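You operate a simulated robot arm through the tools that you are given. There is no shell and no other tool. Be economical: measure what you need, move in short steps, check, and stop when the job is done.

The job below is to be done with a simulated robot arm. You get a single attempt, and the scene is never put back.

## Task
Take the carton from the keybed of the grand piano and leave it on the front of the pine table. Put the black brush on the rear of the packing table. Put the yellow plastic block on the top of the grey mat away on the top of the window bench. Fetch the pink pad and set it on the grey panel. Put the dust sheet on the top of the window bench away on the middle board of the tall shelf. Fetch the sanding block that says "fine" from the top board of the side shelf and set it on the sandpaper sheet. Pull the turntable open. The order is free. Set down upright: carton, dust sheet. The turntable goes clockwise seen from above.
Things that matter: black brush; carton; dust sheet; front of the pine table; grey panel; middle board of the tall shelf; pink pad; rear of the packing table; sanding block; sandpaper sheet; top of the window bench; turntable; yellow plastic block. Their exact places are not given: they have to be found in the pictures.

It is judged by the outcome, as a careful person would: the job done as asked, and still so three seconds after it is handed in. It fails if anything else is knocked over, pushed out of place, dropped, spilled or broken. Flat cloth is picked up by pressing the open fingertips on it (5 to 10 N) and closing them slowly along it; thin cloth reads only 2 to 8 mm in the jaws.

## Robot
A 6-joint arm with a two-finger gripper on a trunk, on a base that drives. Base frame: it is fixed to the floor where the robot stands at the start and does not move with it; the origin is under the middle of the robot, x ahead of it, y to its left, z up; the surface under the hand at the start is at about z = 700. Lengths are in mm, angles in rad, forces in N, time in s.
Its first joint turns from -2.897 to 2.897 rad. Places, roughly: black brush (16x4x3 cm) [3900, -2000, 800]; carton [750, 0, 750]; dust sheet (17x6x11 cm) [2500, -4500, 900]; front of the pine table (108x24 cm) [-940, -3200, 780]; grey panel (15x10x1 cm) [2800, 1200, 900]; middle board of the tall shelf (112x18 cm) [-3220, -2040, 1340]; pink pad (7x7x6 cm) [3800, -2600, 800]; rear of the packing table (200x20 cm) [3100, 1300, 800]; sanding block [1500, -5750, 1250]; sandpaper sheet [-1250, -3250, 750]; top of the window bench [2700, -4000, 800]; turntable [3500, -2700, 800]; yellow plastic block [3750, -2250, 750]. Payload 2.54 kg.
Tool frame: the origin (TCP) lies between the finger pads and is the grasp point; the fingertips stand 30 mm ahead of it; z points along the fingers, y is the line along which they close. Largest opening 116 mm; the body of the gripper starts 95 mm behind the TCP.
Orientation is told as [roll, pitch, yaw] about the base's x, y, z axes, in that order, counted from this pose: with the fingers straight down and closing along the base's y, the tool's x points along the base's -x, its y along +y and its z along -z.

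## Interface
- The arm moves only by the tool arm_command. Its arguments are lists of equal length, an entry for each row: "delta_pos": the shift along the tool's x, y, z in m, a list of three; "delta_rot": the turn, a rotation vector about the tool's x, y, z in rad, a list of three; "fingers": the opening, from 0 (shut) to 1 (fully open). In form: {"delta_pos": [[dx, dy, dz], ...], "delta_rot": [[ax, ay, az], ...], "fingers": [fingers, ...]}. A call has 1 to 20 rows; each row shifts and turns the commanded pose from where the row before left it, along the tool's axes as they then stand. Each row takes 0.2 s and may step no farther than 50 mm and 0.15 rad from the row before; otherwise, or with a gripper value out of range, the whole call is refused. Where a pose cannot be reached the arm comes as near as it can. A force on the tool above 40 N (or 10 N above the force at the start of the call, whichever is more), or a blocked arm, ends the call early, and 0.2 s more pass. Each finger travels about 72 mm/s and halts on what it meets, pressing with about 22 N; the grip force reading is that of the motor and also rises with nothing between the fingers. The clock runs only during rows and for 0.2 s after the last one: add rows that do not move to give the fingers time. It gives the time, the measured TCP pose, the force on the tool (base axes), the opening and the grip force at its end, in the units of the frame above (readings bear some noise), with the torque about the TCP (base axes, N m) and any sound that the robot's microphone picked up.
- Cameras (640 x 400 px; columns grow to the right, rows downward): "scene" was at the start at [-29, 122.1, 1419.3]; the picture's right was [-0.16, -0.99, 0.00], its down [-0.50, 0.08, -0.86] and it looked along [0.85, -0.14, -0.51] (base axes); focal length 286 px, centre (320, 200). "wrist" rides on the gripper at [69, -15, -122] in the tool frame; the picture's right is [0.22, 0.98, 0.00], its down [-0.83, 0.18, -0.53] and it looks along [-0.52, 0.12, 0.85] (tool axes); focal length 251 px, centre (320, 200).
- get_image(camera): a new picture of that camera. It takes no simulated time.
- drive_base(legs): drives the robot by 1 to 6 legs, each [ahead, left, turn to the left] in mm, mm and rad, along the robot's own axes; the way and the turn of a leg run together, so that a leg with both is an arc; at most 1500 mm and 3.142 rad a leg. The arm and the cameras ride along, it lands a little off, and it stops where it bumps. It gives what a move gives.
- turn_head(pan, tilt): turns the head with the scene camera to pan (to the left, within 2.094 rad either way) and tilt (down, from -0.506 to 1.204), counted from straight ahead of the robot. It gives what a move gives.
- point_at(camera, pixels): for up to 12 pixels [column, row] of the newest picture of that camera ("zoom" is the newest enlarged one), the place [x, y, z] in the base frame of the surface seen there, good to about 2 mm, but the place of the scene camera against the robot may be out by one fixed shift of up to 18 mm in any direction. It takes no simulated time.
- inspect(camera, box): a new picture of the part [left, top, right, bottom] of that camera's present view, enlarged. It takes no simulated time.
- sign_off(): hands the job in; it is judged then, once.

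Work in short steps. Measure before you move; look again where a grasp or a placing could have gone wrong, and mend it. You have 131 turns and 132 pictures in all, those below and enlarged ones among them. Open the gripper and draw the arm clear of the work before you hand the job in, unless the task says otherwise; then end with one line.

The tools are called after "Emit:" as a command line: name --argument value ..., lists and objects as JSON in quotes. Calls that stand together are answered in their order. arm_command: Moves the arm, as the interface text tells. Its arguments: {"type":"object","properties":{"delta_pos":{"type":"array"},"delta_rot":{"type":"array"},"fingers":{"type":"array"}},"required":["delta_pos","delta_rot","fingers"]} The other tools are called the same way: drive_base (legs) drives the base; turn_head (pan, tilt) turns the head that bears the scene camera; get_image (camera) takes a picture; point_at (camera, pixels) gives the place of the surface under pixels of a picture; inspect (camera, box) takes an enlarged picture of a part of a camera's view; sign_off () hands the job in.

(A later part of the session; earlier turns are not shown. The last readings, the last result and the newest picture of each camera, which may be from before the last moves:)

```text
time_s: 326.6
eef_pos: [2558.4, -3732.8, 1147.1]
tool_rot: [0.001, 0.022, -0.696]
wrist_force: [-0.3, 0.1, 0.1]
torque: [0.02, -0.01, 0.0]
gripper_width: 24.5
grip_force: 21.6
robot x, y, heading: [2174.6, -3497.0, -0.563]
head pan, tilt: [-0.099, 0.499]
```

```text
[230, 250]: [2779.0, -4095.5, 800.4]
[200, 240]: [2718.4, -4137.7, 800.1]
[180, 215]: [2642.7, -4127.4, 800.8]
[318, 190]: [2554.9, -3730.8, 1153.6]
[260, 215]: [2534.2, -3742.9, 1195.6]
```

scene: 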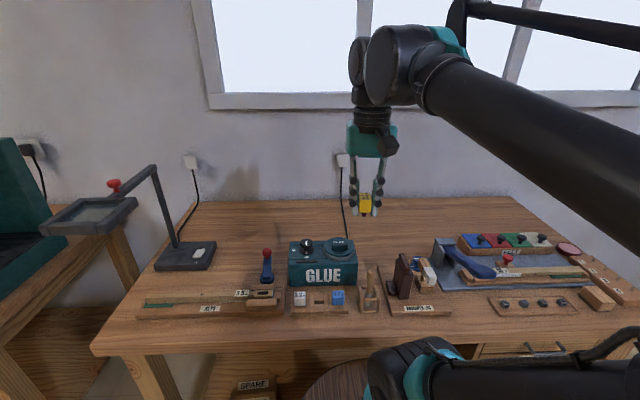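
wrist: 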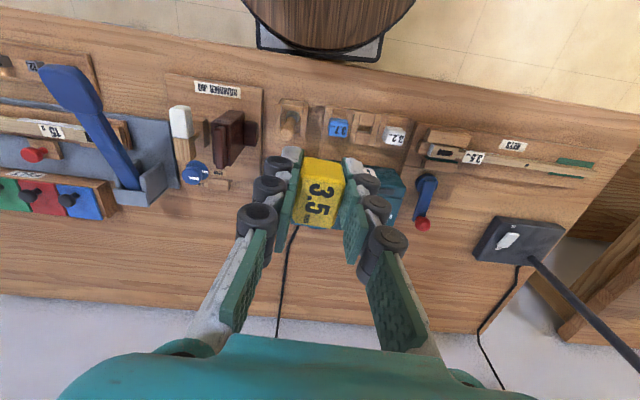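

Target (2715,-4120,800). I travel there at height, descend to 12 mm above, creep to contact.

Emit:
arm_command --delta_pos '[[-0.0368, -0.0196, 0], [-0.0368, -0.0196, 0], [-0.0368, -0.0196, 0], [-0.0368, -0.0196, 0], [-0.0368, -0.0196, 0], [-0.0368, -0.0196, 0], [-0.0368, -0.0196, 0], [-0.0368, -0.0196, 0], [-0.0368, -0.0196, 0], [-0.0368, -0.0196, 0], [0, 0, 0.037], [0, 0, 0.037], [0, 0, 0.037], [0, 0, 0.037], [0, 0, 0.037], [0, 0, 0.037], [0, 0, 0.037], [0, 0, 0.037], [0, 0, 0]]' --delta_rot '[[0, 0, 0], [0, 0, 0], [0, 0, 0], [0, 0, 0], [0, 0, 0], [0, 0, 0], [0, 0, 0], [0, 0, 0], [0, 0, 0], [0, 0, 0], [0, 0, 0], [0, 0, 0], [0, 0, 0], [0, 0, 0], [0, 0, 0], [0, 0, 0], [0, 0, 0], [0, 0, 0], [0, 0, 0]]' --fingers '[0, 0, 0, 0, 0, 0, 0, 0, 0, 0, 0, 0, 0, 0, 0, 0, 0, 0, 0]'

Emit:
arm_command --delta_pos '[[0, 0, 0.004], [0, 0, 0.004], [0, 0, 0.003], [0, 0, 0.002], [0, 0, 0]]' --delta_rot '[[0, 0, 0], [0, 0, 0], [0, 0, 0], [0, 0, 0], [0, 0, 0]]' --fingers '[0, 0, 0, 0, 0]'

Emit:
inspect --camera "scene" --box '[300, 150, 500, 290]'

```text
time_s: 330.6
eef_pos: [2710.8, -4115.8, 842.7]
tool_rot: [0.0, 0.02, -0.697]
wrist_force: [0.4, 0.3, 0.6]
torque: [0.01, 0.03, -0.01]
gripper_width: 24.3
grip_force: 22.3
robot x, y, heading: [2173.9, -3489.8, -0.568]
head pan, tilt: [-0.099, 0.499]
```

```text
time_s: 331.8
eef_pos: [2709.9, -4114.1, 831.9]
tool_rot: [-0.001, 0.02, -0.697]
wrist_force: [-1.2, 0.2, 19.5]
torque: [-0.01, -0.01, -0.02]
gripper_width: 24.3
grip_force: 21.7
robot x, y, heading: [2172.5, -3492.2, -0.568]
head pan, tilt: [-0.099, 0.499]
```

```text
2.86 times, centred on (400, 220) of scene
```

zoom: 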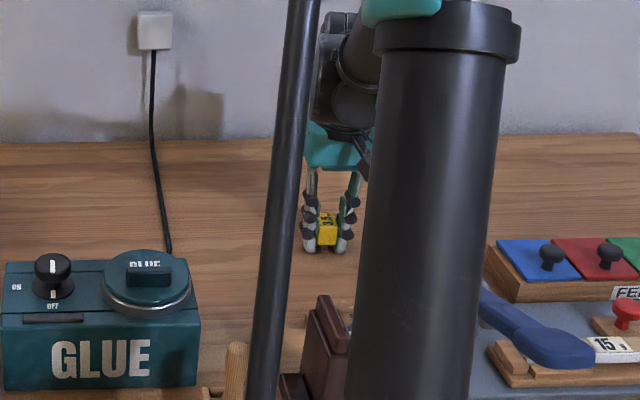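

Contact (19.5 N) on the bench top. I relieve 2 mm, open, rise and check.

Emit:
arm_command --delta_pos '[[0, 0, -0.002], [0, 0, 0], [0, 0, 0], [0, 0, -0.03], [0, 0, -0.05], [0, 0, -0.05], [0, 0, -0.05], [0, 0, -0.05], [0, 0, -0.05], [0, 0, -0.04]]' --delta_rot '[[0, 0, 0], [0, 0, 0], [0, 0, 0], [0, 0, 0], [0, 0, 0], [0, 0, 0], [0, 0, 0], [0, 0, 0], [0, 0, 0], [0, 0, 0]]' --fingers '[0.2, 0.4, 0.45, 0.45, 0.45, 0.45, 0.45, 0.45, 0.45, 0.45]'

Emit:
get_image --camera "wrist"

```text
time_s: 334.0
eef_pos: [2714.1, -4118.4, 1151.3]
tool_rot: [0.0, 0.021, -0.696]
wrist_force: [0.6, -0.4, -1.5]
torque: [-0.01, -0.01, 0.0]
gripper_width: 52.2
grip_force: 0.2
robot x, y, heading: [2168.4, -3488.4, -0.563]
head pan, tilt: [-0.099, 0.499]
```

```text
43 pictures are left
```

wrist: 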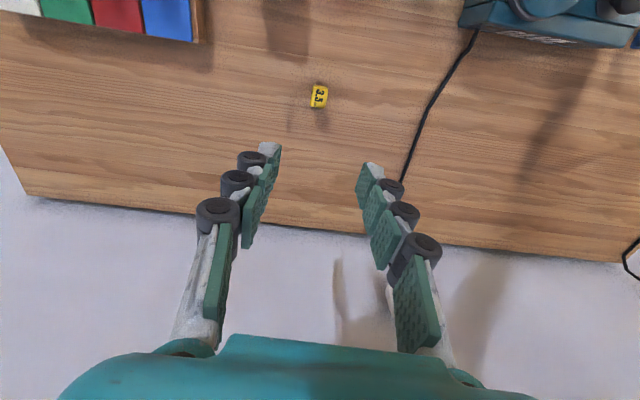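

Yellow block stands on the bench top. I retract and drive back to the wax table for the pink pad.

Emit:
arm_command --delta_pos '[[0.0377, 0.0193, 0], [0.0377, 0.0193, 0], [0.0377, 0.0193, 0], [0.0377, 0.0193, 0], [0.0377, 0.0193, 0], [0.0377, 0.0193, 0], [0.0377, 0.0193, 0], [0.0377, 0.0193, 0], [0.0377, 0.0193, 0], [0.0377, 0.0193, 0]]' --delta_rot '[[0, 0, 0], [0, 0, 0], [0, 0, 0], [0, 0, 0], [0, 0, 0], [0, 0, 0], [0, 0, 0], [0, 0, 0], [0, 0, 0], [0, 0, 0]]' --fingers '[0.7, 0.7, 0.7, 0.7, 0.7, 0.7, 0.7, 0.7, 0.7, 0.7]'

Emit:
drive_base --legs '[[-201, 95, 0], [-89, 891, 0], [371, 626, -0.05]]'

Emit:
get_image --camera "wrist"

```text
time_s: 336.2
eef_pos: [2549.1, -3729.4, 1157.2]
tool_rot: [-0.001, 0.02, -0.696]
wrist_force: [0.3, -0.9, -0.8]
torque: [0.02, 0.02, -0.01]
gripper_width: 81.1
grip_force: 0.1
robot x, y, heading: [2172.8, -3488.6, -0.567]
head pan, tilt: [-0.099, 0.499]
```

```text
time_s: 345.4
eef_pos: [3422.0, -2468.1, 1158.5]
tool_rot: [0.002, 0.022, -0.757]
wrist_force: [-0.3, 1.1, 0.1]
torque: [0.04, -0.02, 0.0]
gripper_width: 81.1
grip_force: 0.0
robot x, y, heading: [3057.5, -2211.4, -0.627]
head pan, tilt: [-0.099, 0.499]
stopped in leg 3: the robot was blocked; the commanded pose is now the measured one
```

```text
42 pictures are left
```

wrist: 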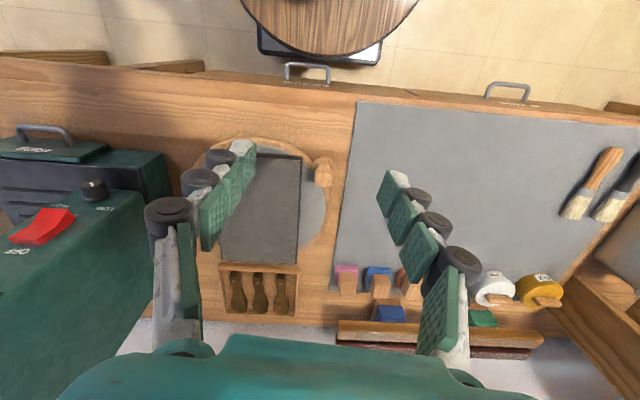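

Blocked 40 mm short, likely at the table front; close enough. I back off 15 mm and move the hand over the pink pad at ≈(3825,-2638).

Emit:
drive_base --legs '[[-15, 0, 0]]'

Emit:
arm_command --delta_pos '[[-0.041, 0.0153, 0.016], [-0.041, 0.0153, 0.016], [-0.041, 0.0153, 0.016], [-0.041, 0.0153, 0.016], [-0.041, 0.0153, 0.016], [-0.041, 0.0153, 0.016], [-0.041, 0.0153, 0.016], [-0.041, 0.0153, 0.016], [-0.041, 0.0153, 0.016], [-0.041, 0.0153, 0.016], [0, 0, 0]]' --delta_rot '[[0, 0, 0], [0, 0, 0], [0, 0, 0], [0, 0, 0], [0, 0, 0], [0, 0, 0], [0, 0, 0], [0, 0, 0], [0, 0, 0], [0, 0, 0], [0, 0, 0]]' --fingers '[0.7, 0.7, 0.7, 0.7, 0.7, 0.7, 0.7, 0.7, 0.7, 0.7, 0.7]'

Emit:
get_image --camera "wrist"

```text
time_s: 346.2
eef_pos: [3410.6, -2458.7, 1157.6]
tool_rot: [0.001, 0.018, -0.756]
wrist_force: [-0.4, -0.4, -0.5]
torque: [-0.05, -0.02, 0.02]
gripper_width: 81.1
grip_force: 0.1
robot x, y, heading: [3048.4, -2203.0, -0.628]
head pan, tilt: [-0.099, 0.499]
```

```text
time_s: 348.6
eef_pos: [3810.3, -2626.1, 991.3]
tool_rot: [0.001, 0.018, -0.755]
wrist_force: [-0.6, 0.3, 0.3]
torque: [0.0, -0.02, 0.03]
gripper_width: 81.2
grip_force: 0.0
robot x, y, heading: [3049.4, -2199.9, -0.625]
head pan, tilt: [-0.099, 0.499]
```

```text
41 pictures are left
```

wrist: 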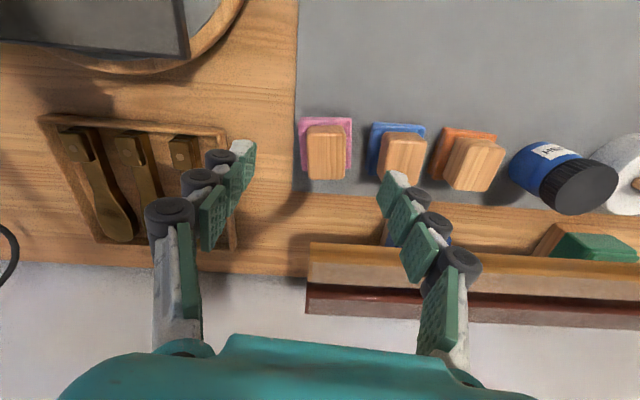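

I measure the wooden handle on the pink pad and its neighbours.

Emit:
point_at --camera "wrist" --pixels '[[311, 132], [344, 132], [309, 176], [343, 176], [326, 155], [302, 122], [350, 120], [381, 140], [326, 185], [320, 250], [350, 160]]'

```text
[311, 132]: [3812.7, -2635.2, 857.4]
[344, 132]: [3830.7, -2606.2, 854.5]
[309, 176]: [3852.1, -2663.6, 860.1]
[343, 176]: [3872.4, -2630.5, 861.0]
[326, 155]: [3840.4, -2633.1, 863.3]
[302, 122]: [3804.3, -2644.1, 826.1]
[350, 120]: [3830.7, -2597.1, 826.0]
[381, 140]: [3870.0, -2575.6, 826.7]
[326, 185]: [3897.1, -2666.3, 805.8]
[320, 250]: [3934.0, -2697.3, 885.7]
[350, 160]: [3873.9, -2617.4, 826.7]
```

Handle centre ≈(3842,-2634), ~36 wide, top 863. I align (yaw -0.553), descend to z≈861 and grip.

Emit:
arm_command --delta_pos '[[0, 0, 0], [0, 0, 0], [-0.0311, 0.0099, 0], [0, 0, 0.04], [0, 0, 0.04], [0, 0, 0.03], [0, 0, 0.014], [0, 0, 0.006], [0, 0, 0], [0, 0, 0], [0, 0, 0], [0, 0, 0], [0, 0, -0.015], [0, 0, -0.02], [0, 0, -0.03], [0, 0, -0.03]]' --delta_rot '[[0, 0, -0.1], [0, 0, -0.1], [0, 0, 0], [0, 0, 0], [0, 0, 0], [0, 0, 0], [0, 0, 0], [0, 0, 0], [0, 0, 0], [0, 0, 0], [0, 0, 0], [0, 0, 0], [0, 0, 0], [0, 0, 0], [0, 0, 0], [0, 0, 0]]' --fingers '[0.6, 0.6, 0.6, 0.6, 0.6, 0.6, 0.6, 0.6, 0.6, 0.4, 0.2, 0.1, 0.1, 0.1, 0.1, 0.1]'

Emit:
get_image --camera "wrist"

```text
time_s: 352.0
eef_pos: [3841.3, -2633.7, 954.1]
tool_rot: [0.006, 0.019, -0.558]
wrist_force: [0.0, 1.0, -0.3]
torque: [0.01, -0.01, -0.01]
gripper_width: 41.0
grip_force: 21.9
robot x, y, heading: [3047.1, -2199.6, -0.628]
head pan, tilt: [-0.099, 0.499]
```

```text
40 pictures are left
```

wrist: 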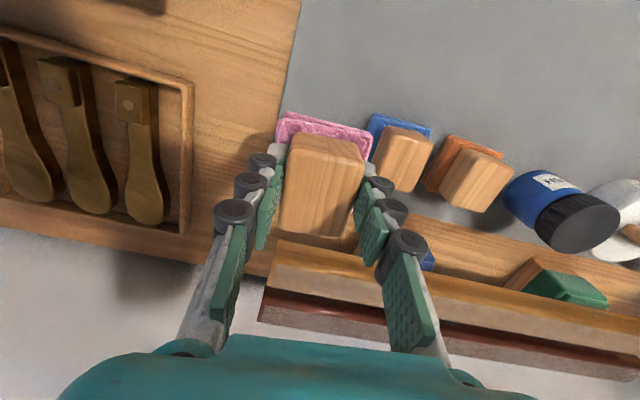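

Pink pad held (41 mm). I raise, retract, back off from the table, and look north toward the packing table.

Emit:
arm_command --delta_pos '[[0, 0, -0.05], [0, 0, -0.05], [0, 0, -0.05], [0.0454, -0.0084, 0], [0.0454, -0.0084, 0], [0.0454, -0.0084, 0], [0.0454, -0.0084, 0], [0.0454, -0.0084, 0], [0.0454, -0.0084, 0], [0.0454, -0.0084, 0], [0.0454, -0.0084, 0], [0.0454, -0.0084, 0], [0.0454, -0.0084, 0]]' --delta_rot '[[0, 0, 0], [0, 0, 0], [0, 0, 0], [0, 0, 0], [0, 0, 0], [0, 0, 0], [0, 0, 0], [0, 0, 0], [0, 0, 0], [0, 0, 0], [0, 0, 0], [0, 0, 0], [0, 0, 0]]' --fingers '[0.1, 0.1, 0.1, 0.1, 0.1, 0.1, 0.1, 0.1, 0.1, 0.1, 0.1, 0.1, 0.1]'

Emit:
drive_base --legs '[[-250, 0, 0], [0, 0, 1.8]]'

Emit:
turn_head --pan 0.25 --tilt 0.4

Emit:
get_image --camera "scene"

```text
time_s: 354.8
eef_pos: [3416.2, -2468.0, 1113.4]
tool_rot: [0.005, 0.019, -0.556]
wrist_force: [0.1, 1.1, -0.4]
torque: [0.02, 0.05, 0.0]
gripper_width: 41.0
grip_force: 22.1
robot x, y, heading: [3048.3, -2201.1, -0.624]
head pan, tilt: [-0.099, 0.499]
```

```text
time_s: 360.9
eef_pos: [3026.7, -1638.8, 1114.5]
tool_rot: [0.004, 0.019, 1.245]
wrist_force: [-0.9, -0.1, -0.5]
torque: [0.0, -0.05, -0.03]
gripper_width: 40.8
grip_force: 22.1
robot x, y, heading: [2845.6, -2057.8, 1.179]
head pan, tilt: [-0.099, 0.499]
```

```text
time_s: 361.7
eef_pos: [3026.2, -1638.0, 1114.3]
tool_rot: [0.005, 0.02, 1.246]
wrist_force: [-0.5, 0.4, -0.7]
torque: [-0.02, 0.0, 0.01]
gripper_width: 40.9
grip_force: 22.1
robot x, y, heading: [2849.5, -2059.4, 1.176]
head pan, tilt: [0.25, 0.4]
```

```text
39 pictures are left
```

scene: 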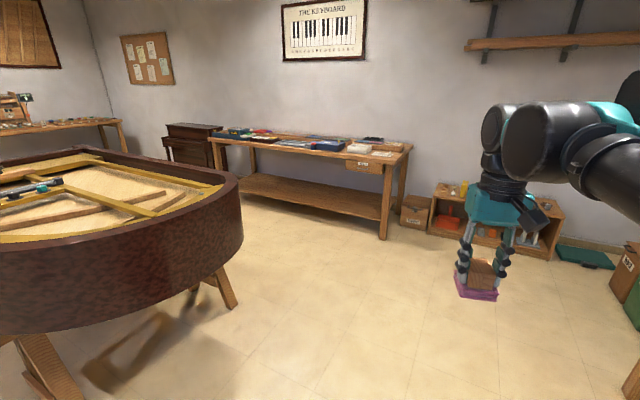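

The packing table is at (310,150). I measure it, the piano tail, and other obstacles.

Emit:
point_at --camera "scene" --pixels '[[383, 237], [408, 150], [212, 138], [385, 166], [240, 215], [233, 306], [415, 222], [300, 160], [360, 150], [470, 250], [215, 245], [243, 190]]'

Emit:
inspect --camera "scene" --box '[200, 115, 420, 200]'

```text
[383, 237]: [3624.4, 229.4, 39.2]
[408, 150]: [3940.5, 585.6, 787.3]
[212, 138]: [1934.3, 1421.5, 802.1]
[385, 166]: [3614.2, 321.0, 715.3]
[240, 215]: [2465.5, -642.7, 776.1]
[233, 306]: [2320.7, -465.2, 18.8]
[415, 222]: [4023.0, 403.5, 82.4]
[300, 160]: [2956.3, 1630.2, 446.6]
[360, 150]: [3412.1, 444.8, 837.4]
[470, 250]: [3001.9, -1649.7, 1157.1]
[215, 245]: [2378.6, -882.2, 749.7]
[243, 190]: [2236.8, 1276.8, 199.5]
```

```text
2.91 times, centred on (310, 158) of scene
```

zoom: 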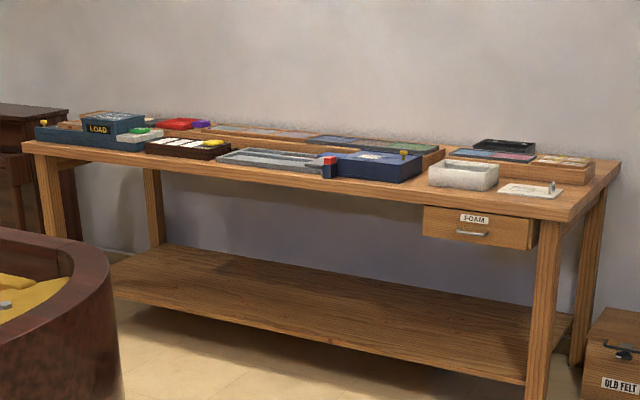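

Table front runs from ≈(3614,300) toward (-0.81,0.585), rear strip ~0.5 m deep. I drive up to (3200,-400) at heading 0.946 and look along the corridor between piano and table.

Emit:
drive_base --legs '[[1225, 78, 0], [442, 239, -0.23]]'

Emit:
turn_head --pan 0.7 --tilt 0.5

Emit:
get_image --camera "scene"

```text
time_s: 370.6
eef_pos: [3538.3, -10.1, 1114.7]
tool_rot: [0.005, 0.02, 1.009]
wrist_force: [0.0, 0.0, -0.5]
torque: [-0.01, 0.0, 0.01]
gripper_width: 40.6
grip_force: 22.6
robot x, y, heading: [3271.2, -375.9, 0.934]
head pan, tilt: [0.25, 0.4]
```

```text
time_s: 371.5
eef_pos: [3539.4, -9.0, 1114.3]
tool_rot: [0.006, 0.019, 1.007]
wrist_force: [-0.2, 0.2, 0.0]
torque: [0.0, -0.02, 0.0]
gripper_width: 41.1
grip_force: 22.0
robot x, y, heading: [3269.8, -376.7, 0.939]
head pan, tilt: [0.7, 0.499]
```

```text
37 pictures are left
```

scene: 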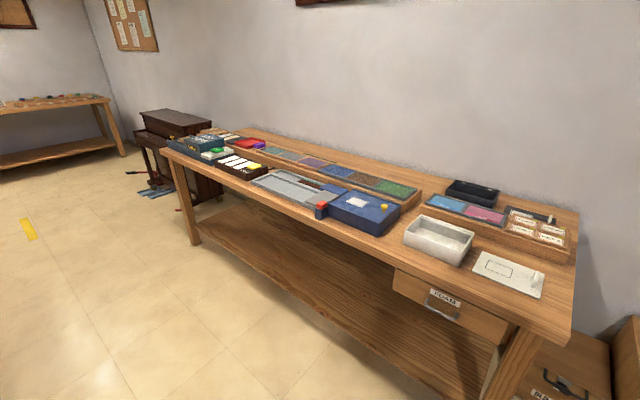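

I enlarge the table's panels to find the grey one and free rear space.

Emit:
inspect --camera "scene" --box '[160, 110, 400, 250]'

Emit:
point_at --camera "scene" --pixels '[[285, 152], [312, 163], [335, 170], [395, 188], [447, 204], [485, 214], [570, 340], [578, 212], [240, 127], [165, 150], [330, 140], [400, 165]]'

```text
2.67 times, centred on (280, 180) of scene
```

zoom: 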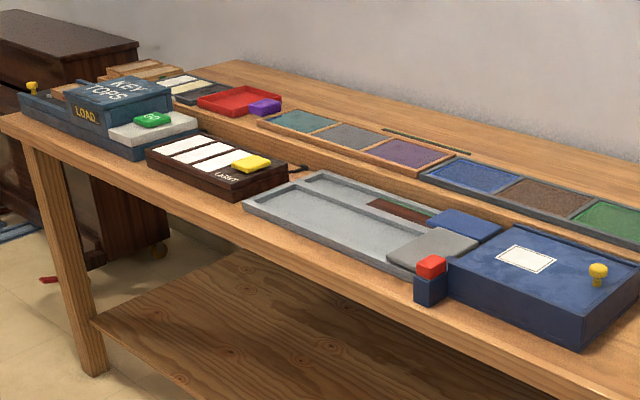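

```text
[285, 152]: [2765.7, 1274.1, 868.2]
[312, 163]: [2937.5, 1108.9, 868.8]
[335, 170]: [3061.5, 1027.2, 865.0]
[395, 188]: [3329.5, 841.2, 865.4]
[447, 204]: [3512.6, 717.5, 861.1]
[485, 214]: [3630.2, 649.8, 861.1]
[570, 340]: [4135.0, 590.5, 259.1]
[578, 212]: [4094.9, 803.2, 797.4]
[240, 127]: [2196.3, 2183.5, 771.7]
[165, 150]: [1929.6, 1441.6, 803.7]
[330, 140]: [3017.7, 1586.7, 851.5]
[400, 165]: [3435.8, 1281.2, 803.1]
```

The grey panel lies between the teal and purple ones in the tray, zoom (350,137). I measure it plus rear free wood.

Emit:
point_at --camera "zoom" --pixels '[[350, 137], [320, 136], [350, 124], [388, 140], [355, 150], [300, 122], [405, 152], [430, 112], [560, 150], [330, 75], [300, 90], [120, 250]]'

Emit:
turn_head --pan 1.55 --tilt 0.6

Emit:
get_image --camera "scene"

```text
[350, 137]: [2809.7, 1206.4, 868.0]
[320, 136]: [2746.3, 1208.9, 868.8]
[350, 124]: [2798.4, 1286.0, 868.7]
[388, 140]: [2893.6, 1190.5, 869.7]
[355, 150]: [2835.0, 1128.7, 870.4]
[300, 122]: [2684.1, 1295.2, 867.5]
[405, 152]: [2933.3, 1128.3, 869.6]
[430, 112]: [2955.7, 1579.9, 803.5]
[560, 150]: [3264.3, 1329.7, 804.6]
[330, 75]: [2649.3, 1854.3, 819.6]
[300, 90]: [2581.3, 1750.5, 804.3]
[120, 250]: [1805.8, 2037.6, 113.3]
```

```text
time_s: 372.7
eef_pos: [3539.8, -8.7, 1113.4]
tool_rot: [0.006, 0.019, 1.009]
wrist_force: [0.5, 1.1, 0.0]
torque: [0.01, 0.0, 0.01]
gripper_width: 40.8
grip_force: 21.9
robot x, y, heading: [3271.6, -374.2, 0.942]
head pan, tilt: [1.55, 0.6]
```

```text
35 pictures are left
```

scene: 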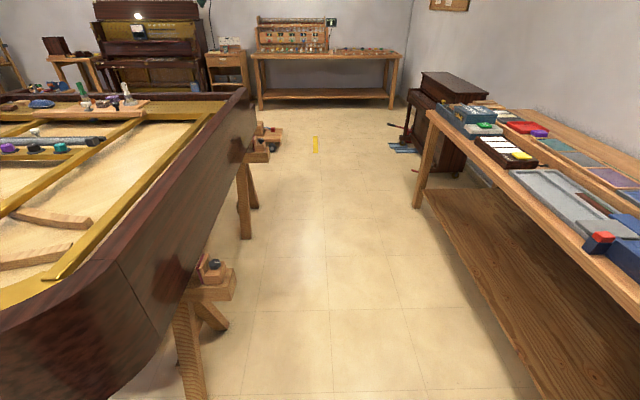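

I measure the corridor between piano supports and the table front.

Emit:
point_at --camera "scene" --pixels '[[232, 290], [228, 325], [246, 235], [258, 155], [420, 205], [540, 240], [165, 310], [240, 110], [205, 385], [600, 300]]'

```text
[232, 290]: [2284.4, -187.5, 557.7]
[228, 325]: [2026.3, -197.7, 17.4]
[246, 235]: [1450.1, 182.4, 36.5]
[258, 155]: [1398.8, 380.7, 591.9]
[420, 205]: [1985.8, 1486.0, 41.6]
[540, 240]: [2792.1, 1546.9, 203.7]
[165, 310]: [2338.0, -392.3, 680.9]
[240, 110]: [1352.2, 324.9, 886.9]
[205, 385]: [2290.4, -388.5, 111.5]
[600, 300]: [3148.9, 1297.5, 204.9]
```

Corridor is ~1110 mm wide; robot fits facing the table. I move ahead 180, slide left 1224 along the table, then 40 ahead.

Emit:
drive_base --legs '[[180, 0, 0], [0, 1224, 0], [40, 0, 0]]'

Emit:
turn_head --pan 0.0 --tilt 0.6

Emit:
get_image --camera "scene"

Emit:
get_image --camera "wrist"

```text
time_s: 380.4
eef_pos: [2685.4, 887.3, 1114.2]
tool_rot: [0.005, 0.019, 1.01]
wrist_force: [-0.5, 0.5, -0.8]
torque: [-0.04, -0.01, 0.0]
gripper_width: 41.1
grip_force: 21.9
robot x, y, heading: [2414.8, 521.7, 0.941]
head pan, tilt: [1.55, 0.6]
```

```text
time_s: 382.1
eef_pos: [2684.0, 888.4, 1114.5]
tool_rot: [0.005, 0.018, 1.011]
wrist_force: [-0.3, 0.4, -1.6]
torque: [0.0, -0.01, -0.01]
gripper_width: 41.0
grip_force: 21.6
robot x, y, heading: [2419.4, 522.4, 0.94]
head pan, tilt: [0.0, 0.6]
```

```text
34 pictures are left
```

scene: 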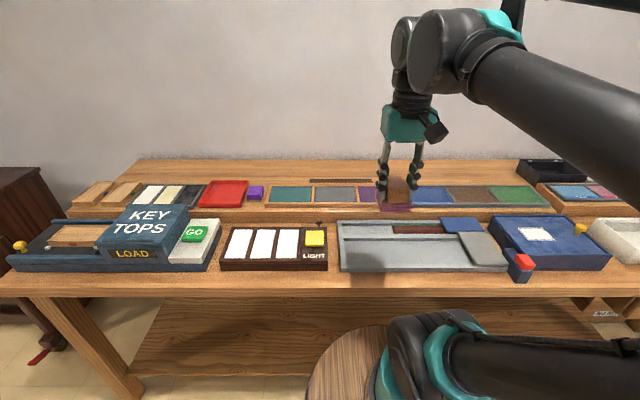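

```text
33 pictures are left
```

wrist: 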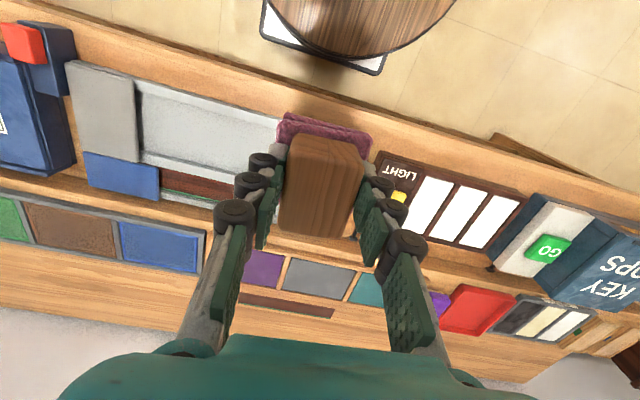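

The grey panel is at wrist (318,278). I measure its corners.

Emit:
point_at --camera "wrist" --pixels '[[292, 262], [355, 273], [284, 288], [348, 298], [318, 279], [265, 268], [370, 290], [308, 300], [318, 180], [325, 125]]'

```text
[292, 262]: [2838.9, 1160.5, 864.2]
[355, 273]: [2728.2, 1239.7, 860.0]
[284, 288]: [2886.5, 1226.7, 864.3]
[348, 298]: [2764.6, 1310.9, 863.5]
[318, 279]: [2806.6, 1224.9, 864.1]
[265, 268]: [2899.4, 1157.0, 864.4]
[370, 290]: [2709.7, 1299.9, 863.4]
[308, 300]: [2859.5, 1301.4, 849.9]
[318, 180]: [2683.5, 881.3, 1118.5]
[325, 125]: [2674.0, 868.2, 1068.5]
```

Panel centre ≈(2805,1234,864). I move over it and descend to ~8 mm above.

Emit:
arm_command --delta_pos '[[-0.0397, 0.0091, 0], [-0.0397, 0.0091, 0], [-0.0397, 0.0091, 0], [-0.0397, 0.0091, 0], [-0.0397, 0.0091, 0], [-0.0397, 0.0091, 0], [-0.0397, 0.0091, 0], [-0.0397, 0.0091, 0], [-0.0397, 0.0091, 0], [0, 0, 0.037], [0, 0, 0.037], [0, 0, 0.037], [0, 0, 0.037], [0, 0, 0.037], [0, 0, 0]]' --delta_rot '[[0, 0, 0], [0, 0, 0], [0, 0, 0], [0, 0, 0], [0, 0, 0], [0, 0, 0], [0, 0, 0], [0, 0, 0], [0, 0, 0], [0, 0, 0.065], [0, 0, 0], [0, 0, 0], [0, 0, 0], [0, 0, 0], [0, 0, 0]]' --fingers '[0.1, 0.1, 0.1, 0.1, 0.1, 0.1, 0.1, 0.1, 0.1, 0.1, 0.1, 0.1, 0.1, 0.1, 0.1]'

Emit:
arm_command --delta_pos '[[0, 0, 0.004], [0, 0, 0.004], [0, 0, 0.003], [0, 0, 0.002], [0, 0, 0]]' --delta_rot '[[0, 0, 0], [0, 0, 0], [0, 0, 0], [0, 0, 0], [0, 0, 0]]' --fingers '[0.1, 0.1, 0.1, 0.1, 0.1]'

Emit:
get_image --camera "wrist"

Emit:
inspect --camera "scene" --box '[250, 110, 450, 235]'

```text
time_s: 385.2
eef_pos: [2801.8, 1232.0, 923.0]
tool_rot: [0.003, 0.019, 0.946]
wrist_force: [0.1, 0.6, -0.4]
torque: [-0.03, 0.0, 0.03]
gripper_width: 40.8
grip_force: 22.1
robot x, y, heading: [2419.1, 526.5, 0.94]
head pan, tilt: [0.0, 0.6]
```

```text
time_s: 386.1
eef_pos: [2802.4, 1231.1, 914.6]
tool_rot: [0.003, 0.019, 0.946]
wrist_force: [-1.4, -2.7, 20.5]
torque: [-0.14, -0.15, 0.03]
gripper_width: 41.2
grip_force: 22.4
robot x, y, heading: [2415.6, 523.3, 0.94]
head pan, tilt: [0.0, 0.6]
stopped in row 4: the force on the tool passed its limit at 48 N (the readings are from after the stop); the commanded pose is now the measured one
```

```text
32 pictures are left
```

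wrist: 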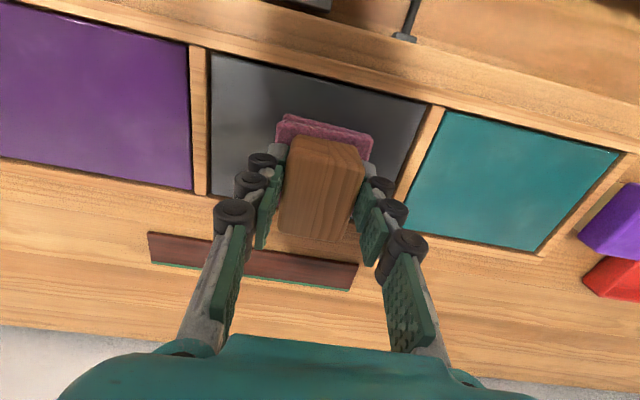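

```text
3.20 times, centred on (350, 172) of scene
```

zoom: 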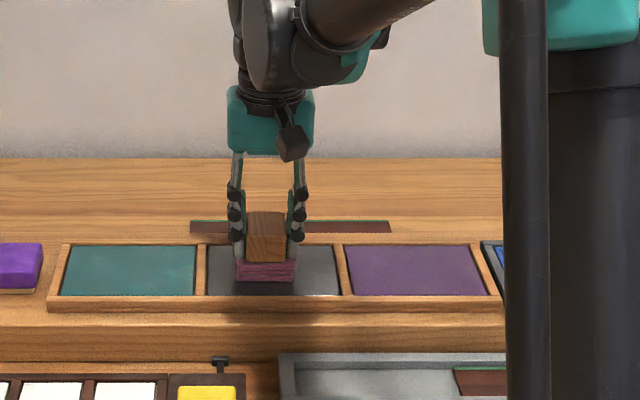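

Pad is on the grey panel but ~8 mm left and perhaps near the rear frame. I lift 8 mm, shift 8 mm toward the robot and right, and set down again.

Emit:
arm_command --delta_pos '[[0, 0, -0.008], [0.008, -0.008, 0], [0, 0, 0], [0, 0, 0.003], [0, 0, 0.003], [0, 0, 0.002], [0, 0, 0]]' --delta_rot '[[0, 0, 0], [0, 0, 0], [0, 0, 0], [0, 0, 0], [0, 0, 0], [0, 0, 0], [0, 0, 0]]' --fingers '[0.1, 0.1, 0.1, 0.1, 0.1, 0.1, 0.1]'

Emit:
arm_command --delta_pos '[[0, 0, -0.001], [0, 0, 0], [0, 0, 0], [0, 0, -0.03], [0, 0, -0.05], [0, 0, -0.05], [0, 0, -0.05], [0, 0, -0.04]]' --delta_rot '[[0, 0, 0], [0, 0, 0], [0, 0, 0], [0, 0, 0], [0, 0, 0], [0, 0, 0], [0, 0, 0], [0, 0, 0]]' --fingers '[0.35, 0.5, 0.6, 0.6, 0.6, 0.6, 0.6, 0.6]'

Emit:
get_image --camera "wrist"

Emit:
inspect --camera "scene" --box '[230, 110, 450, 235]'

```text
time_s: 387.7
eef_pos: [2804.5, 1220.8, 913.9]
tool_rot: [0.004, 0.017, 0.945]
wrist_force: [1.9, 4.9, 24.6]
torque: [0.23, -0.33, 0.05]
gripper_width: 41.0
grip_force: 22.2
robot x, y, heading: [2417.7, 519.1, 0.94]
head pan, tilt: [0.0, 0.6]
```

```text
time_s: 389.5
eef_pos: [2806.8, 1222.0, 1135.5]
tool_rot: [0.006, 0.019, 0.945]
wrist_force: [-0.5, 0.8, 0.0]
torque: [-0.04, 0.03, -0.02]
gripper_width: 69.6
grip_force: 0.1
robot x, y, heading: [2416.7, 524.2, 0.939]
head pan, tilt: [0.0, 0.6]
```

```text
30 pictures are left
```

wrist: 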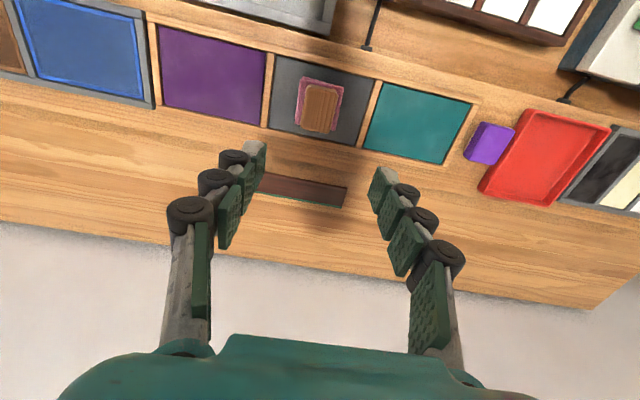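

```text
2.91 times, centred on (340, 172) of scene
```

zoom: 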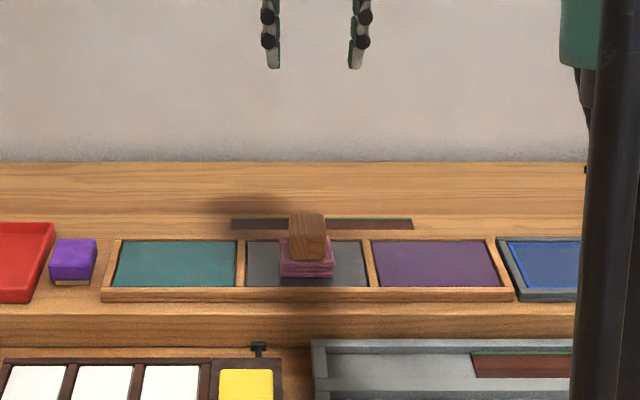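

Pink pad is centered on the grey panel. While here I measure the rear strip for the brush.

Emit:
point_at --camera "wrist" --pixels '[[150, 130], [150, 190], [120, 230], [330, 240], [300, 270], [480, 240], [450, 280], [260, 192], [345, 190], [360, 165], [520, 290], [60, 215]]'

```text
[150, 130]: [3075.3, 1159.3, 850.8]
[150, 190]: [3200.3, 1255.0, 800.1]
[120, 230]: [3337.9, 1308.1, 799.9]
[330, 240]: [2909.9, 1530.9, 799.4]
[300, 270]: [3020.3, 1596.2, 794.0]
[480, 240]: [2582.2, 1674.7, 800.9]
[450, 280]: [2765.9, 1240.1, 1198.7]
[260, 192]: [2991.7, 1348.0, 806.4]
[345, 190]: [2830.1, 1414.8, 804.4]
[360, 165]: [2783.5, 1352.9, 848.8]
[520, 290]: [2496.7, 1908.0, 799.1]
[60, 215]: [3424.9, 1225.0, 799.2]
```

Rear wood is at z=800, clear around (3189,1347). Now I retract and drive back to fetch the black brush.

Emit:
arm_command --delta_pos '[[0.04, 0, 0], [0.04, 0, 0], [0.04, 0, 0], [0.04, 0, 0], [0.04, 0, 0], [0.04, 0, 0], [0.04, 0, 0], [0.04, 0, 0], [0.04, 0, 0]]' --delta_rot '[[0, 0, 0], [0, 0, 0], [0, 0, 0], [0, 0, 0], [0, 0, 0], [0, 0, 0], [0, 0, 0], [0, 0, 0], [0, 0, 0]]' --fingers '[0.6, 0.6, 0.6, 0.6, 0.6, 0.6, 0.6, 0.6, 0.6]'

Emit:
drive_base --legs '[[-40, 0, 0], [0, -1240, 0], [-180, 0, 0], [-436, -293, 0], [-1124, -326, 0], [0, 0, -1.567]]'

Emit:
drive_base --legs '[[255, 298, 0]]'

Emit:
get_image --camera "wrist"

```text
time_s: 391.5
eef_pos: [2595.2, 934.7, 1139.4]
tool_rot: [0.003, 0.018, 0.946]
wrist_force: [-0.3, -0.2, -1.3]
torque: [-0.05, -0.01, 0.03]
gripper_width: 69.7
grip_force: 0.1
robot x, y, heading: [2414.5, 518.8, 0.937]
head pan, tilt: [0.0, 0.6]
```

```text
time_s: 411.3
eef_pos: [3288.8, -2164.4, 1139.0]
tool_rot: [0.006, 0.019, -0.604]
wrist_force: [0.1, 0.2, 1.0]
torque: [0.0, 0.03, 0.02]
gripper_width: 69.7
grip_force: 0.0
robot x, y, heading: [2876.1, -1989.8, -0.607]
head pan, tilt: [0.0, 0.6]
```

```text
time_s: 413.8
eef_pos: [3669.7, -2066.3, 1139.5]
tool_rot: [0.005, 0.019, -0.609]
wrist_force: [-0.3, 0.1, -0.2]
torque: [-0.02, 0.0, 0.02]
gripper_width: 69.5
grip_force: 0.1
robot x, y, heading: [3254.6, -1892.4, -0.61]
head pan, tilt: [0.0, 0.6]
```

```text
28 pictures are left
```

wrist: 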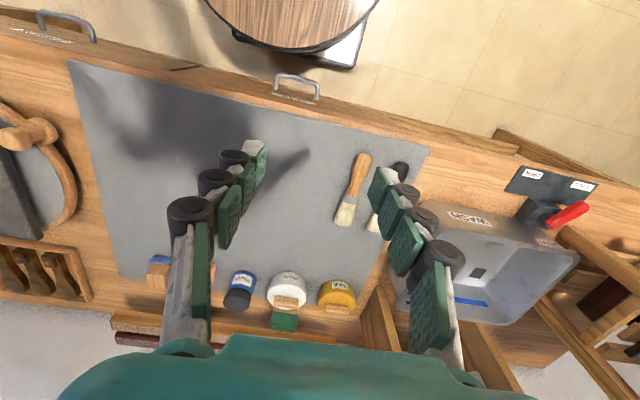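

I move over the brush's middle (≈(3890,-2005)) and look again from z≈1000.

Emit:
arm_command --delta_pos '[[-0.0242, 0.0293, 0.023], [-0.0242, 0.0293, 0.023], [-0.0242, 0.0293, 0.023], [-0.0242, 0.0293, 0.023], [-0.0242, 0.0293, 0.023], [-0.0242, 0.0293, 0.023], [0, 0, 0]]' --delta_rot '[[0, 0, 0], [0, 0, 0], [0, 0, 0], [0, 0, 0], [0, 0, 0], [0, 0, 0], [0, 0, 0]]' --fingers '[0.6, 0.6, 0.6, 0.6, 0.6, 0.6, 0.6]'

Emit:
get_image --camera "wrist"

```text
time_s: 415.4
eef_pos: [3887.0, -2002.2, 1000.3]
tool_rot: [0.003, 0.018, -0.607]
wrist_force: [-0.3, -0.4, 0.5]
torque: [-0.01, 0.02, -0.03]
gripper_width: 69.6
grip_force: 0.1
robot x, y, heading: [3259.5, -1892.5, -0.615]
head pan, tilt: [0.0, 0.6]
```

```text
27 pictures are left
```

wrist: 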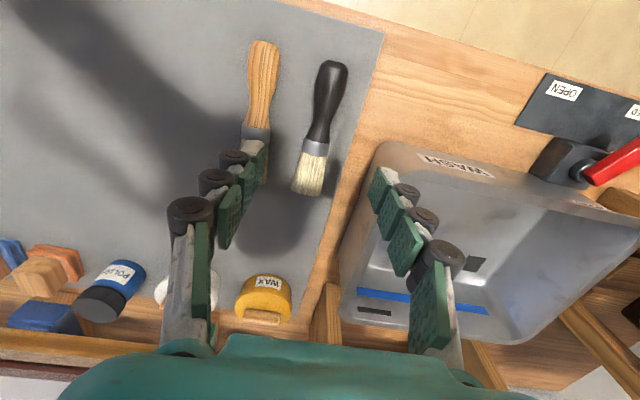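

I measure brush points and the basin's near edge.

Emit:
point_at --camera "wrist" --pixels '[[333, 65], [323, 105], [318, 135], [315, 150], [307, 185], [313, 105], [334, 108], [378, 145], [345, 230], [255, 130], [265, 90], [303, 150]]'

```text
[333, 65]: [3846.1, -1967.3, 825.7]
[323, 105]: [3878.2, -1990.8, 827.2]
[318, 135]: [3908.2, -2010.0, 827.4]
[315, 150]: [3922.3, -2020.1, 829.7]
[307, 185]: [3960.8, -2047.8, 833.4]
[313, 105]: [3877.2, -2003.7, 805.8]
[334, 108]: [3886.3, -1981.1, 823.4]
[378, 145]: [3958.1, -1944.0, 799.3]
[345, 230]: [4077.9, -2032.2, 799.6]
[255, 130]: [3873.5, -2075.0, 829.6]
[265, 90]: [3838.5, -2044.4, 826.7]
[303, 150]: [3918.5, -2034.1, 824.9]
```

Brush axis ≈-0.61 rad; I grip at (3900,-2004) with TCP z≈838.

Emit:
arm_command --delta_pos '[[-0.0118, 0.0058, 0.02], [0, 0, 0.04], [0, 0, 0.04], [0, 0, 0.04], [0, 0, 0.015], [0, 0, 0.007], [0, 0, 0], [0, 0, 0], [0, 0, 0], [0, 0, 0], [0, 0, 0], [0, 0, -0.015], [0, 0, -0.02], [0, 0, -0.03], [0, 0, -0.03]]' --delta_rot '[[0, 0, 0], [0, 0, 0], [0, 0, 0], [0, 0, 0], [0, 0, 0], [0, 0, 0], [0, 0, 0], [0, 0, 0], [0, 0, 0], [0, 0, 0], [0, 0, 0], [0, 0, 0], [0, 0, 0], [0, 0, 0], [0, 0, 0]]' --fingers '[0.52, 0.52, 0.52, 0.52, 0.52, 0.52, 0.52, 0.35, 0.2, 0, 0, 0, 0, 0, 0]'

Emit:
get_image --camera "wrist"

```text
time_s: 418.6
eef_pos: [3901.0, -2004.1, 934.2]
tool_rot: [0.003, 0.02, -0.608]
wrist_force: [-0.2, 0.3, -0.7]
torque: [-0.01, 0.04, -0.01]
gripper_width: 30.8
grip_force: 22.0
robot x, y, heading: [3258.8, -1894.1, -0.608]
head pan, tilt: [0.0, 0.6]
```

```text
26 pictures are left
```

wrist: 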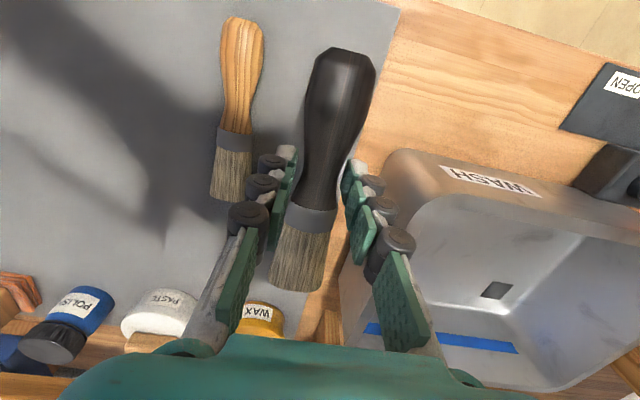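

Black brush held (31 mm). I raise, retract, and drive back to the packing table, stopping at s≈1000.

Emit:
arm_command --delta_pos '[[0, 0, -0.05], [0, 0, -0.05], [0, 0, -0.05], [0, 0, -0.05], [0.0175, -0.0346, 0], [0.0175, -0.0346, 0], [0.0175, -0.0346, 0], [0.0175, -0.0346, 0], [0.0175, -0.0346, 0], [0.0175, -0.0346, 0], [0.0175, -0.0346, 0], [0.0175, -0.0346, 0]]' --delta_rot '[[0, 0, 0], [0, 0, 0], [0, 0, 0], [0, 0, 0], [0, 0, 0], [0, 0, 0], [0, 0, 0], [0, 0, 0], [0, 0, 0], [0, 0, 0], [0, 0, 0], [0, 0, 0]]' --fingers '[0, 0, 0, 0, 0, 0, 0, 0, 0, 0, 0, 0]'

Emit:
drive_base --legs '[[-255, -298, 0], [0, 0, 1.555], [1100, 342, 0], [436, 293, 0]]'

```text
time_s: 421.1
eef_pos: [3629.1, -2153.9, 1135.0]
tool_rot: [0.005, 0.02, -0.607]
wrist_force: [0.3, 0.2, -1.0]
torque: [-0.01, 0.02, 0.01]
gripper_width: 31.1
grip_force: 22.2
robot x, y, heading: [3254.6, -1889.5, -0.61]
head pan, tilt: [0.0, 0.6]
```

```text
time_s: 435.5
eef_pos: [3475.7, -6.4, 1134.9]
tool_rot: [0.005, 0.02, 0.969]
wrist_force: [-0.2, -1.0, -0.8]
torque: [-0.03, -0.04, 0.01]
gripper_width: 31.1
grip_force: 22.6
robot x, y, heading: [3217.8, -381.9, 0.962]
head pan, tilt: [0.0, 0.6]
```

At (3218,-382); next: align, 210 ahead, slide left 1035, 45 ahead.

Emit:
drive_base --legs '[[210, 0, -0.016], [0, 1035, 0], [45, 0, 0]]'

Emit:
turn_head --pan 0.15 --tilt 0.5

Emit:
get_image --camera "scene"

Emit:
get_image --camera "wrist"

```text
time_s: 442.6
eef_pos: [2777.6, 804.5, 1135.4]
tool_rot: [0.003, 0.02, 0.963]
wrist_force: [0.2, -0.5, -0.5]
torque: [0.02, 0.03, -0.01]
gripper_width: 31.3
grip_force: 21.8
robot x, y, heading: [2516.2, 431.2, 0.955]
head pan, tilt: [0.0, 0.6]
```

```text
time_s: 443.3
eef_pos: [2777.6, 805.5, 1134.7]
tool_rot: [0.004, 0.021, 0.964]
wrist_force: [0.3, 0.1, -1.0]
torque: [-0.02, 0.0, 0.02]
gripper_width: 31.1
grip_force: 22.0
robot x, y, heading: [2516.4, 429.4, 0.956]
head pan, tilt: [0.15, 0.499]
```

```text
25 pictures are left
```

scene: 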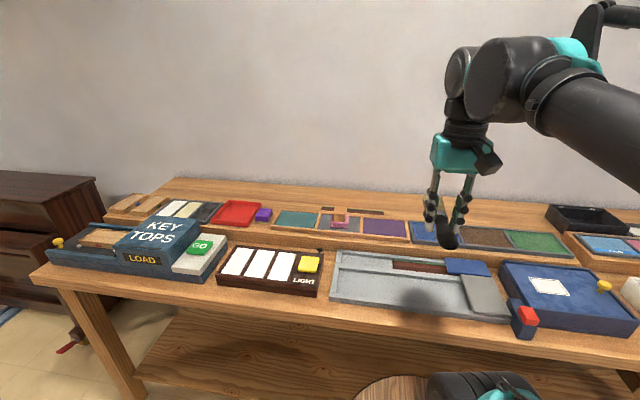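

```text
24 pictures are left
```

wrist: 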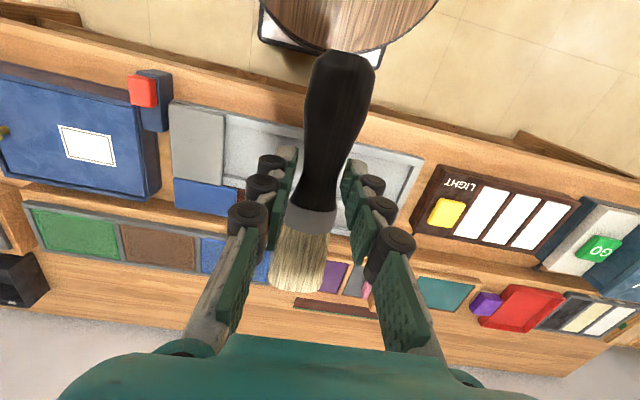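

The brush points along the depth; I carry it over the rear strip to (3177,1331), lowering to z≈1000, then turn it 90° to lie along the strip.

Emit:
arm_command --delta_pos '[[-0.044, -0.0019, 0.009], [-0.044, -0.0019, 0.009], [-0.044, -0.0019, 0.009], [-0.044, -0.0019, 0.009], [-0.044, -0.0019, 0.009], [-0.044, -0.0019, 0.009], [-0.044, -0.0019, 0.009], [-0.044, -0.0019, 0.009], [-0.044, -0.0019, 0.009], [-0.044, -0.0019, 0.009], [-0.044, -0.0019, 0.009], [-0.044, -0.0019, 0.009], [-0.044, -0.0019, 0.009], [-0.044, -0.0019, 0.009], [-0.044, -0.0019, 0.009], [0, 0, 0]]' --delta_rot '[[0, 0, 0], [0, 0, 0], [0, 0, 0], [0, 0, 0], [0, 0, 0], [0, 0, 0], [0, 0, 0], [0, 0, 0], [0, 0, 0], [0, 0, 0], [0, 0, 0], [0, 0, 0], [0, 0, 0], [0, 0, 0], [0, 0, 0], [0, 0, 0]]' --fingers '[0, 0, 0, 0, 0, 0, 0, 0, 0, 0, 0, 0, 0, 0, 0, 0]'

Emit:
arm_command --delta_pos '[[0, 0, 0], [0, 0, 0], [0, 0, 0], [0, 0, 0], [0, 0, 0], [0, 0, 0], [0, 0, 0], [0, 0, 0], [0, 0, 0], [0, 0, 0], [0, 0, 0], [0, 0, 0]]' --delta_rot '[[0, 0, 0.1428], [0, 0, 0.1428], [0, 0, 0.1428], [0, 0, 0.1428], [0, 0, 0.1428], [0, 0, 0.1428], [0, 0, 0.1428], [0, 0, 0.1428], [0, 0, 0.1428], [0, 0, 0.1428], [0, 0, 0.1428], [0, 0, 0]]' --fingers '[0, 0, 0, 0, 0, 0, 0, 0, 0, 0, 0, 0]'

Emit:
get_image --camera "wrist"

Emit:
get_image --camera "scene"

```text
time_s: 446.7
eef_pos: [3163.8, 1311.0, 988.4]
tool_rot: [0.003, 0.019, 0.963]
wrist_force: [0.3, -0.2, -1.7]
torque: [0.0, -0.01, 0.02]
gripper_width: 30.8
grip_force: 21.6
out of reach, approached as far as the arm can: row 15
robot x, y, heading: [2520.0, 432.2, 0.957]
head pan, tilt: [0.15, 0.499]
```

```text
time_s: 449.3
eef_pos: [3165.8, 1312.8, 986.5]
tool_rot: [-0.02, 0.005, -0.61]
wrist_force: [0.5, -0.4, -1.1]
torque: [0.02, -0.03, 0.02]
gripper_width: 30.8
grip_force: 21.7
robot x, y, heading: [2517.8, 430.8, 0.96]
head pan, tilt: [0.15, 0.499]
```

```text
23 pictures are left
```

wrist: 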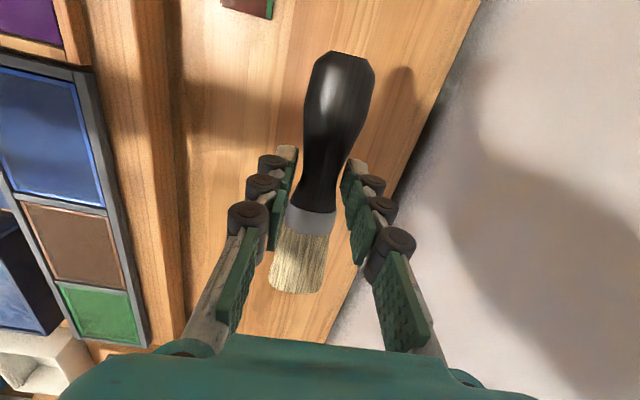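

```text
22 pictures are left
```

scene: 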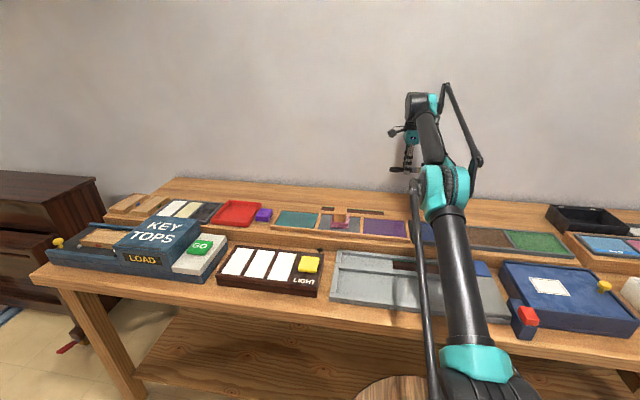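

Reach limit at p≈619. I check the table's rear edge and tray rear with the wrist camera.

Emit:
point_at --camera "wrist" --pixels '[[440, 90], [425, 125], [330, 320], [465, 40], [180, 300], [160, 100], [240, 150], [250, 310], [420, 180]]'

```text
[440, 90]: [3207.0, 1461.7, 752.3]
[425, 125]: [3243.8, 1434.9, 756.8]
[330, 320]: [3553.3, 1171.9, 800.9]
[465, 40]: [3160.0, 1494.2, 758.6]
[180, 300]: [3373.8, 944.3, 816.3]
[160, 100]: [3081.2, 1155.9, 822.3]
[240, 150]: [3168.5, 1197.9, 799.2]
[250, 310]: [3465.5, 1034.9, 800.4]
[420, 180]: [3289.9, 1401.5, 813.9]
```

Rear edge is at p≈740–760, so p≈619 lies well inside the rear strip. I descend to 8 mm above and creep to contact.

Emit:
arm_command --delta_pos '[[0, 0, 0.036], [0, 0, 0.036], [0, 0, 0.036], [0, 0, 0.034], [0, 0, 0]]' --delta_rot '[[0, 0, 0], [0, 0, 0], [0, 0, 0], [0, 0, 0], [0, 0, 0]]' --fingers '[0, 0, 0, 0, 0]'

Emit:
arm_command --delta_pos '[[0, 0, 0.004], [0, 0, 0.003], [0, 0, 0.002], [0, 0, 0.002], [0, 0, 0]]' --delta_rot '[[0, 0, 0], [0, 0, 0], [0, 0, 0], [0, 0, 0], [0, 0, 0]]' --fingers '[0, 0, 0, 0, 0]'

Emit:
get_image --camera "wrist"

```text
time_s: 450.5
eef_pos: [3162.7, 1310.8, 843.5]
tool_rot: [-0.02, 0.002, -0.609]
wrist_force: [0.4, 0.5, -0.6]
torque: [-0.01, 0.01, 0.0]
gripper_width: 31.1
grip_force: 22.1
robot x, y, heading: [2521.6, 432.4, 0.959]
head pan, tilt: [0.15, 0.499]
```

```text
time_s: 451.7
eef_pos: [3163.8, 1309.7, 832.2]
tool_rot: [-0.018, 0.003, -0.608]
wrist_force: [-0.7, 0.2, -1.0]
torque: [-0.03, 0.0, 0.01]
gripper_width: 31.0
grip_force: 22.1
robot x, y, heading: [2523.0, 429.9, 0.959]
head pan, tilt: [0.15, 0.499]
```

```text
21 pictures are left
```

wrist: 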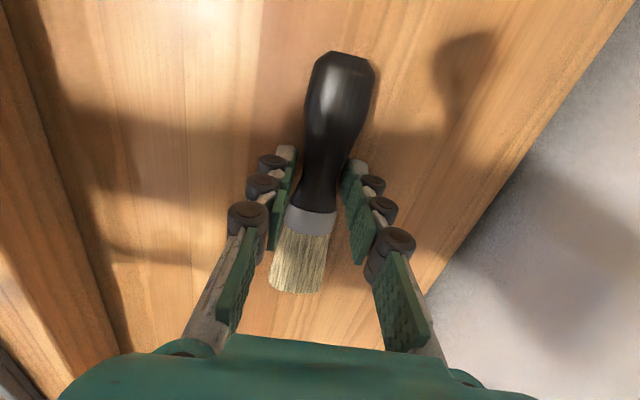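

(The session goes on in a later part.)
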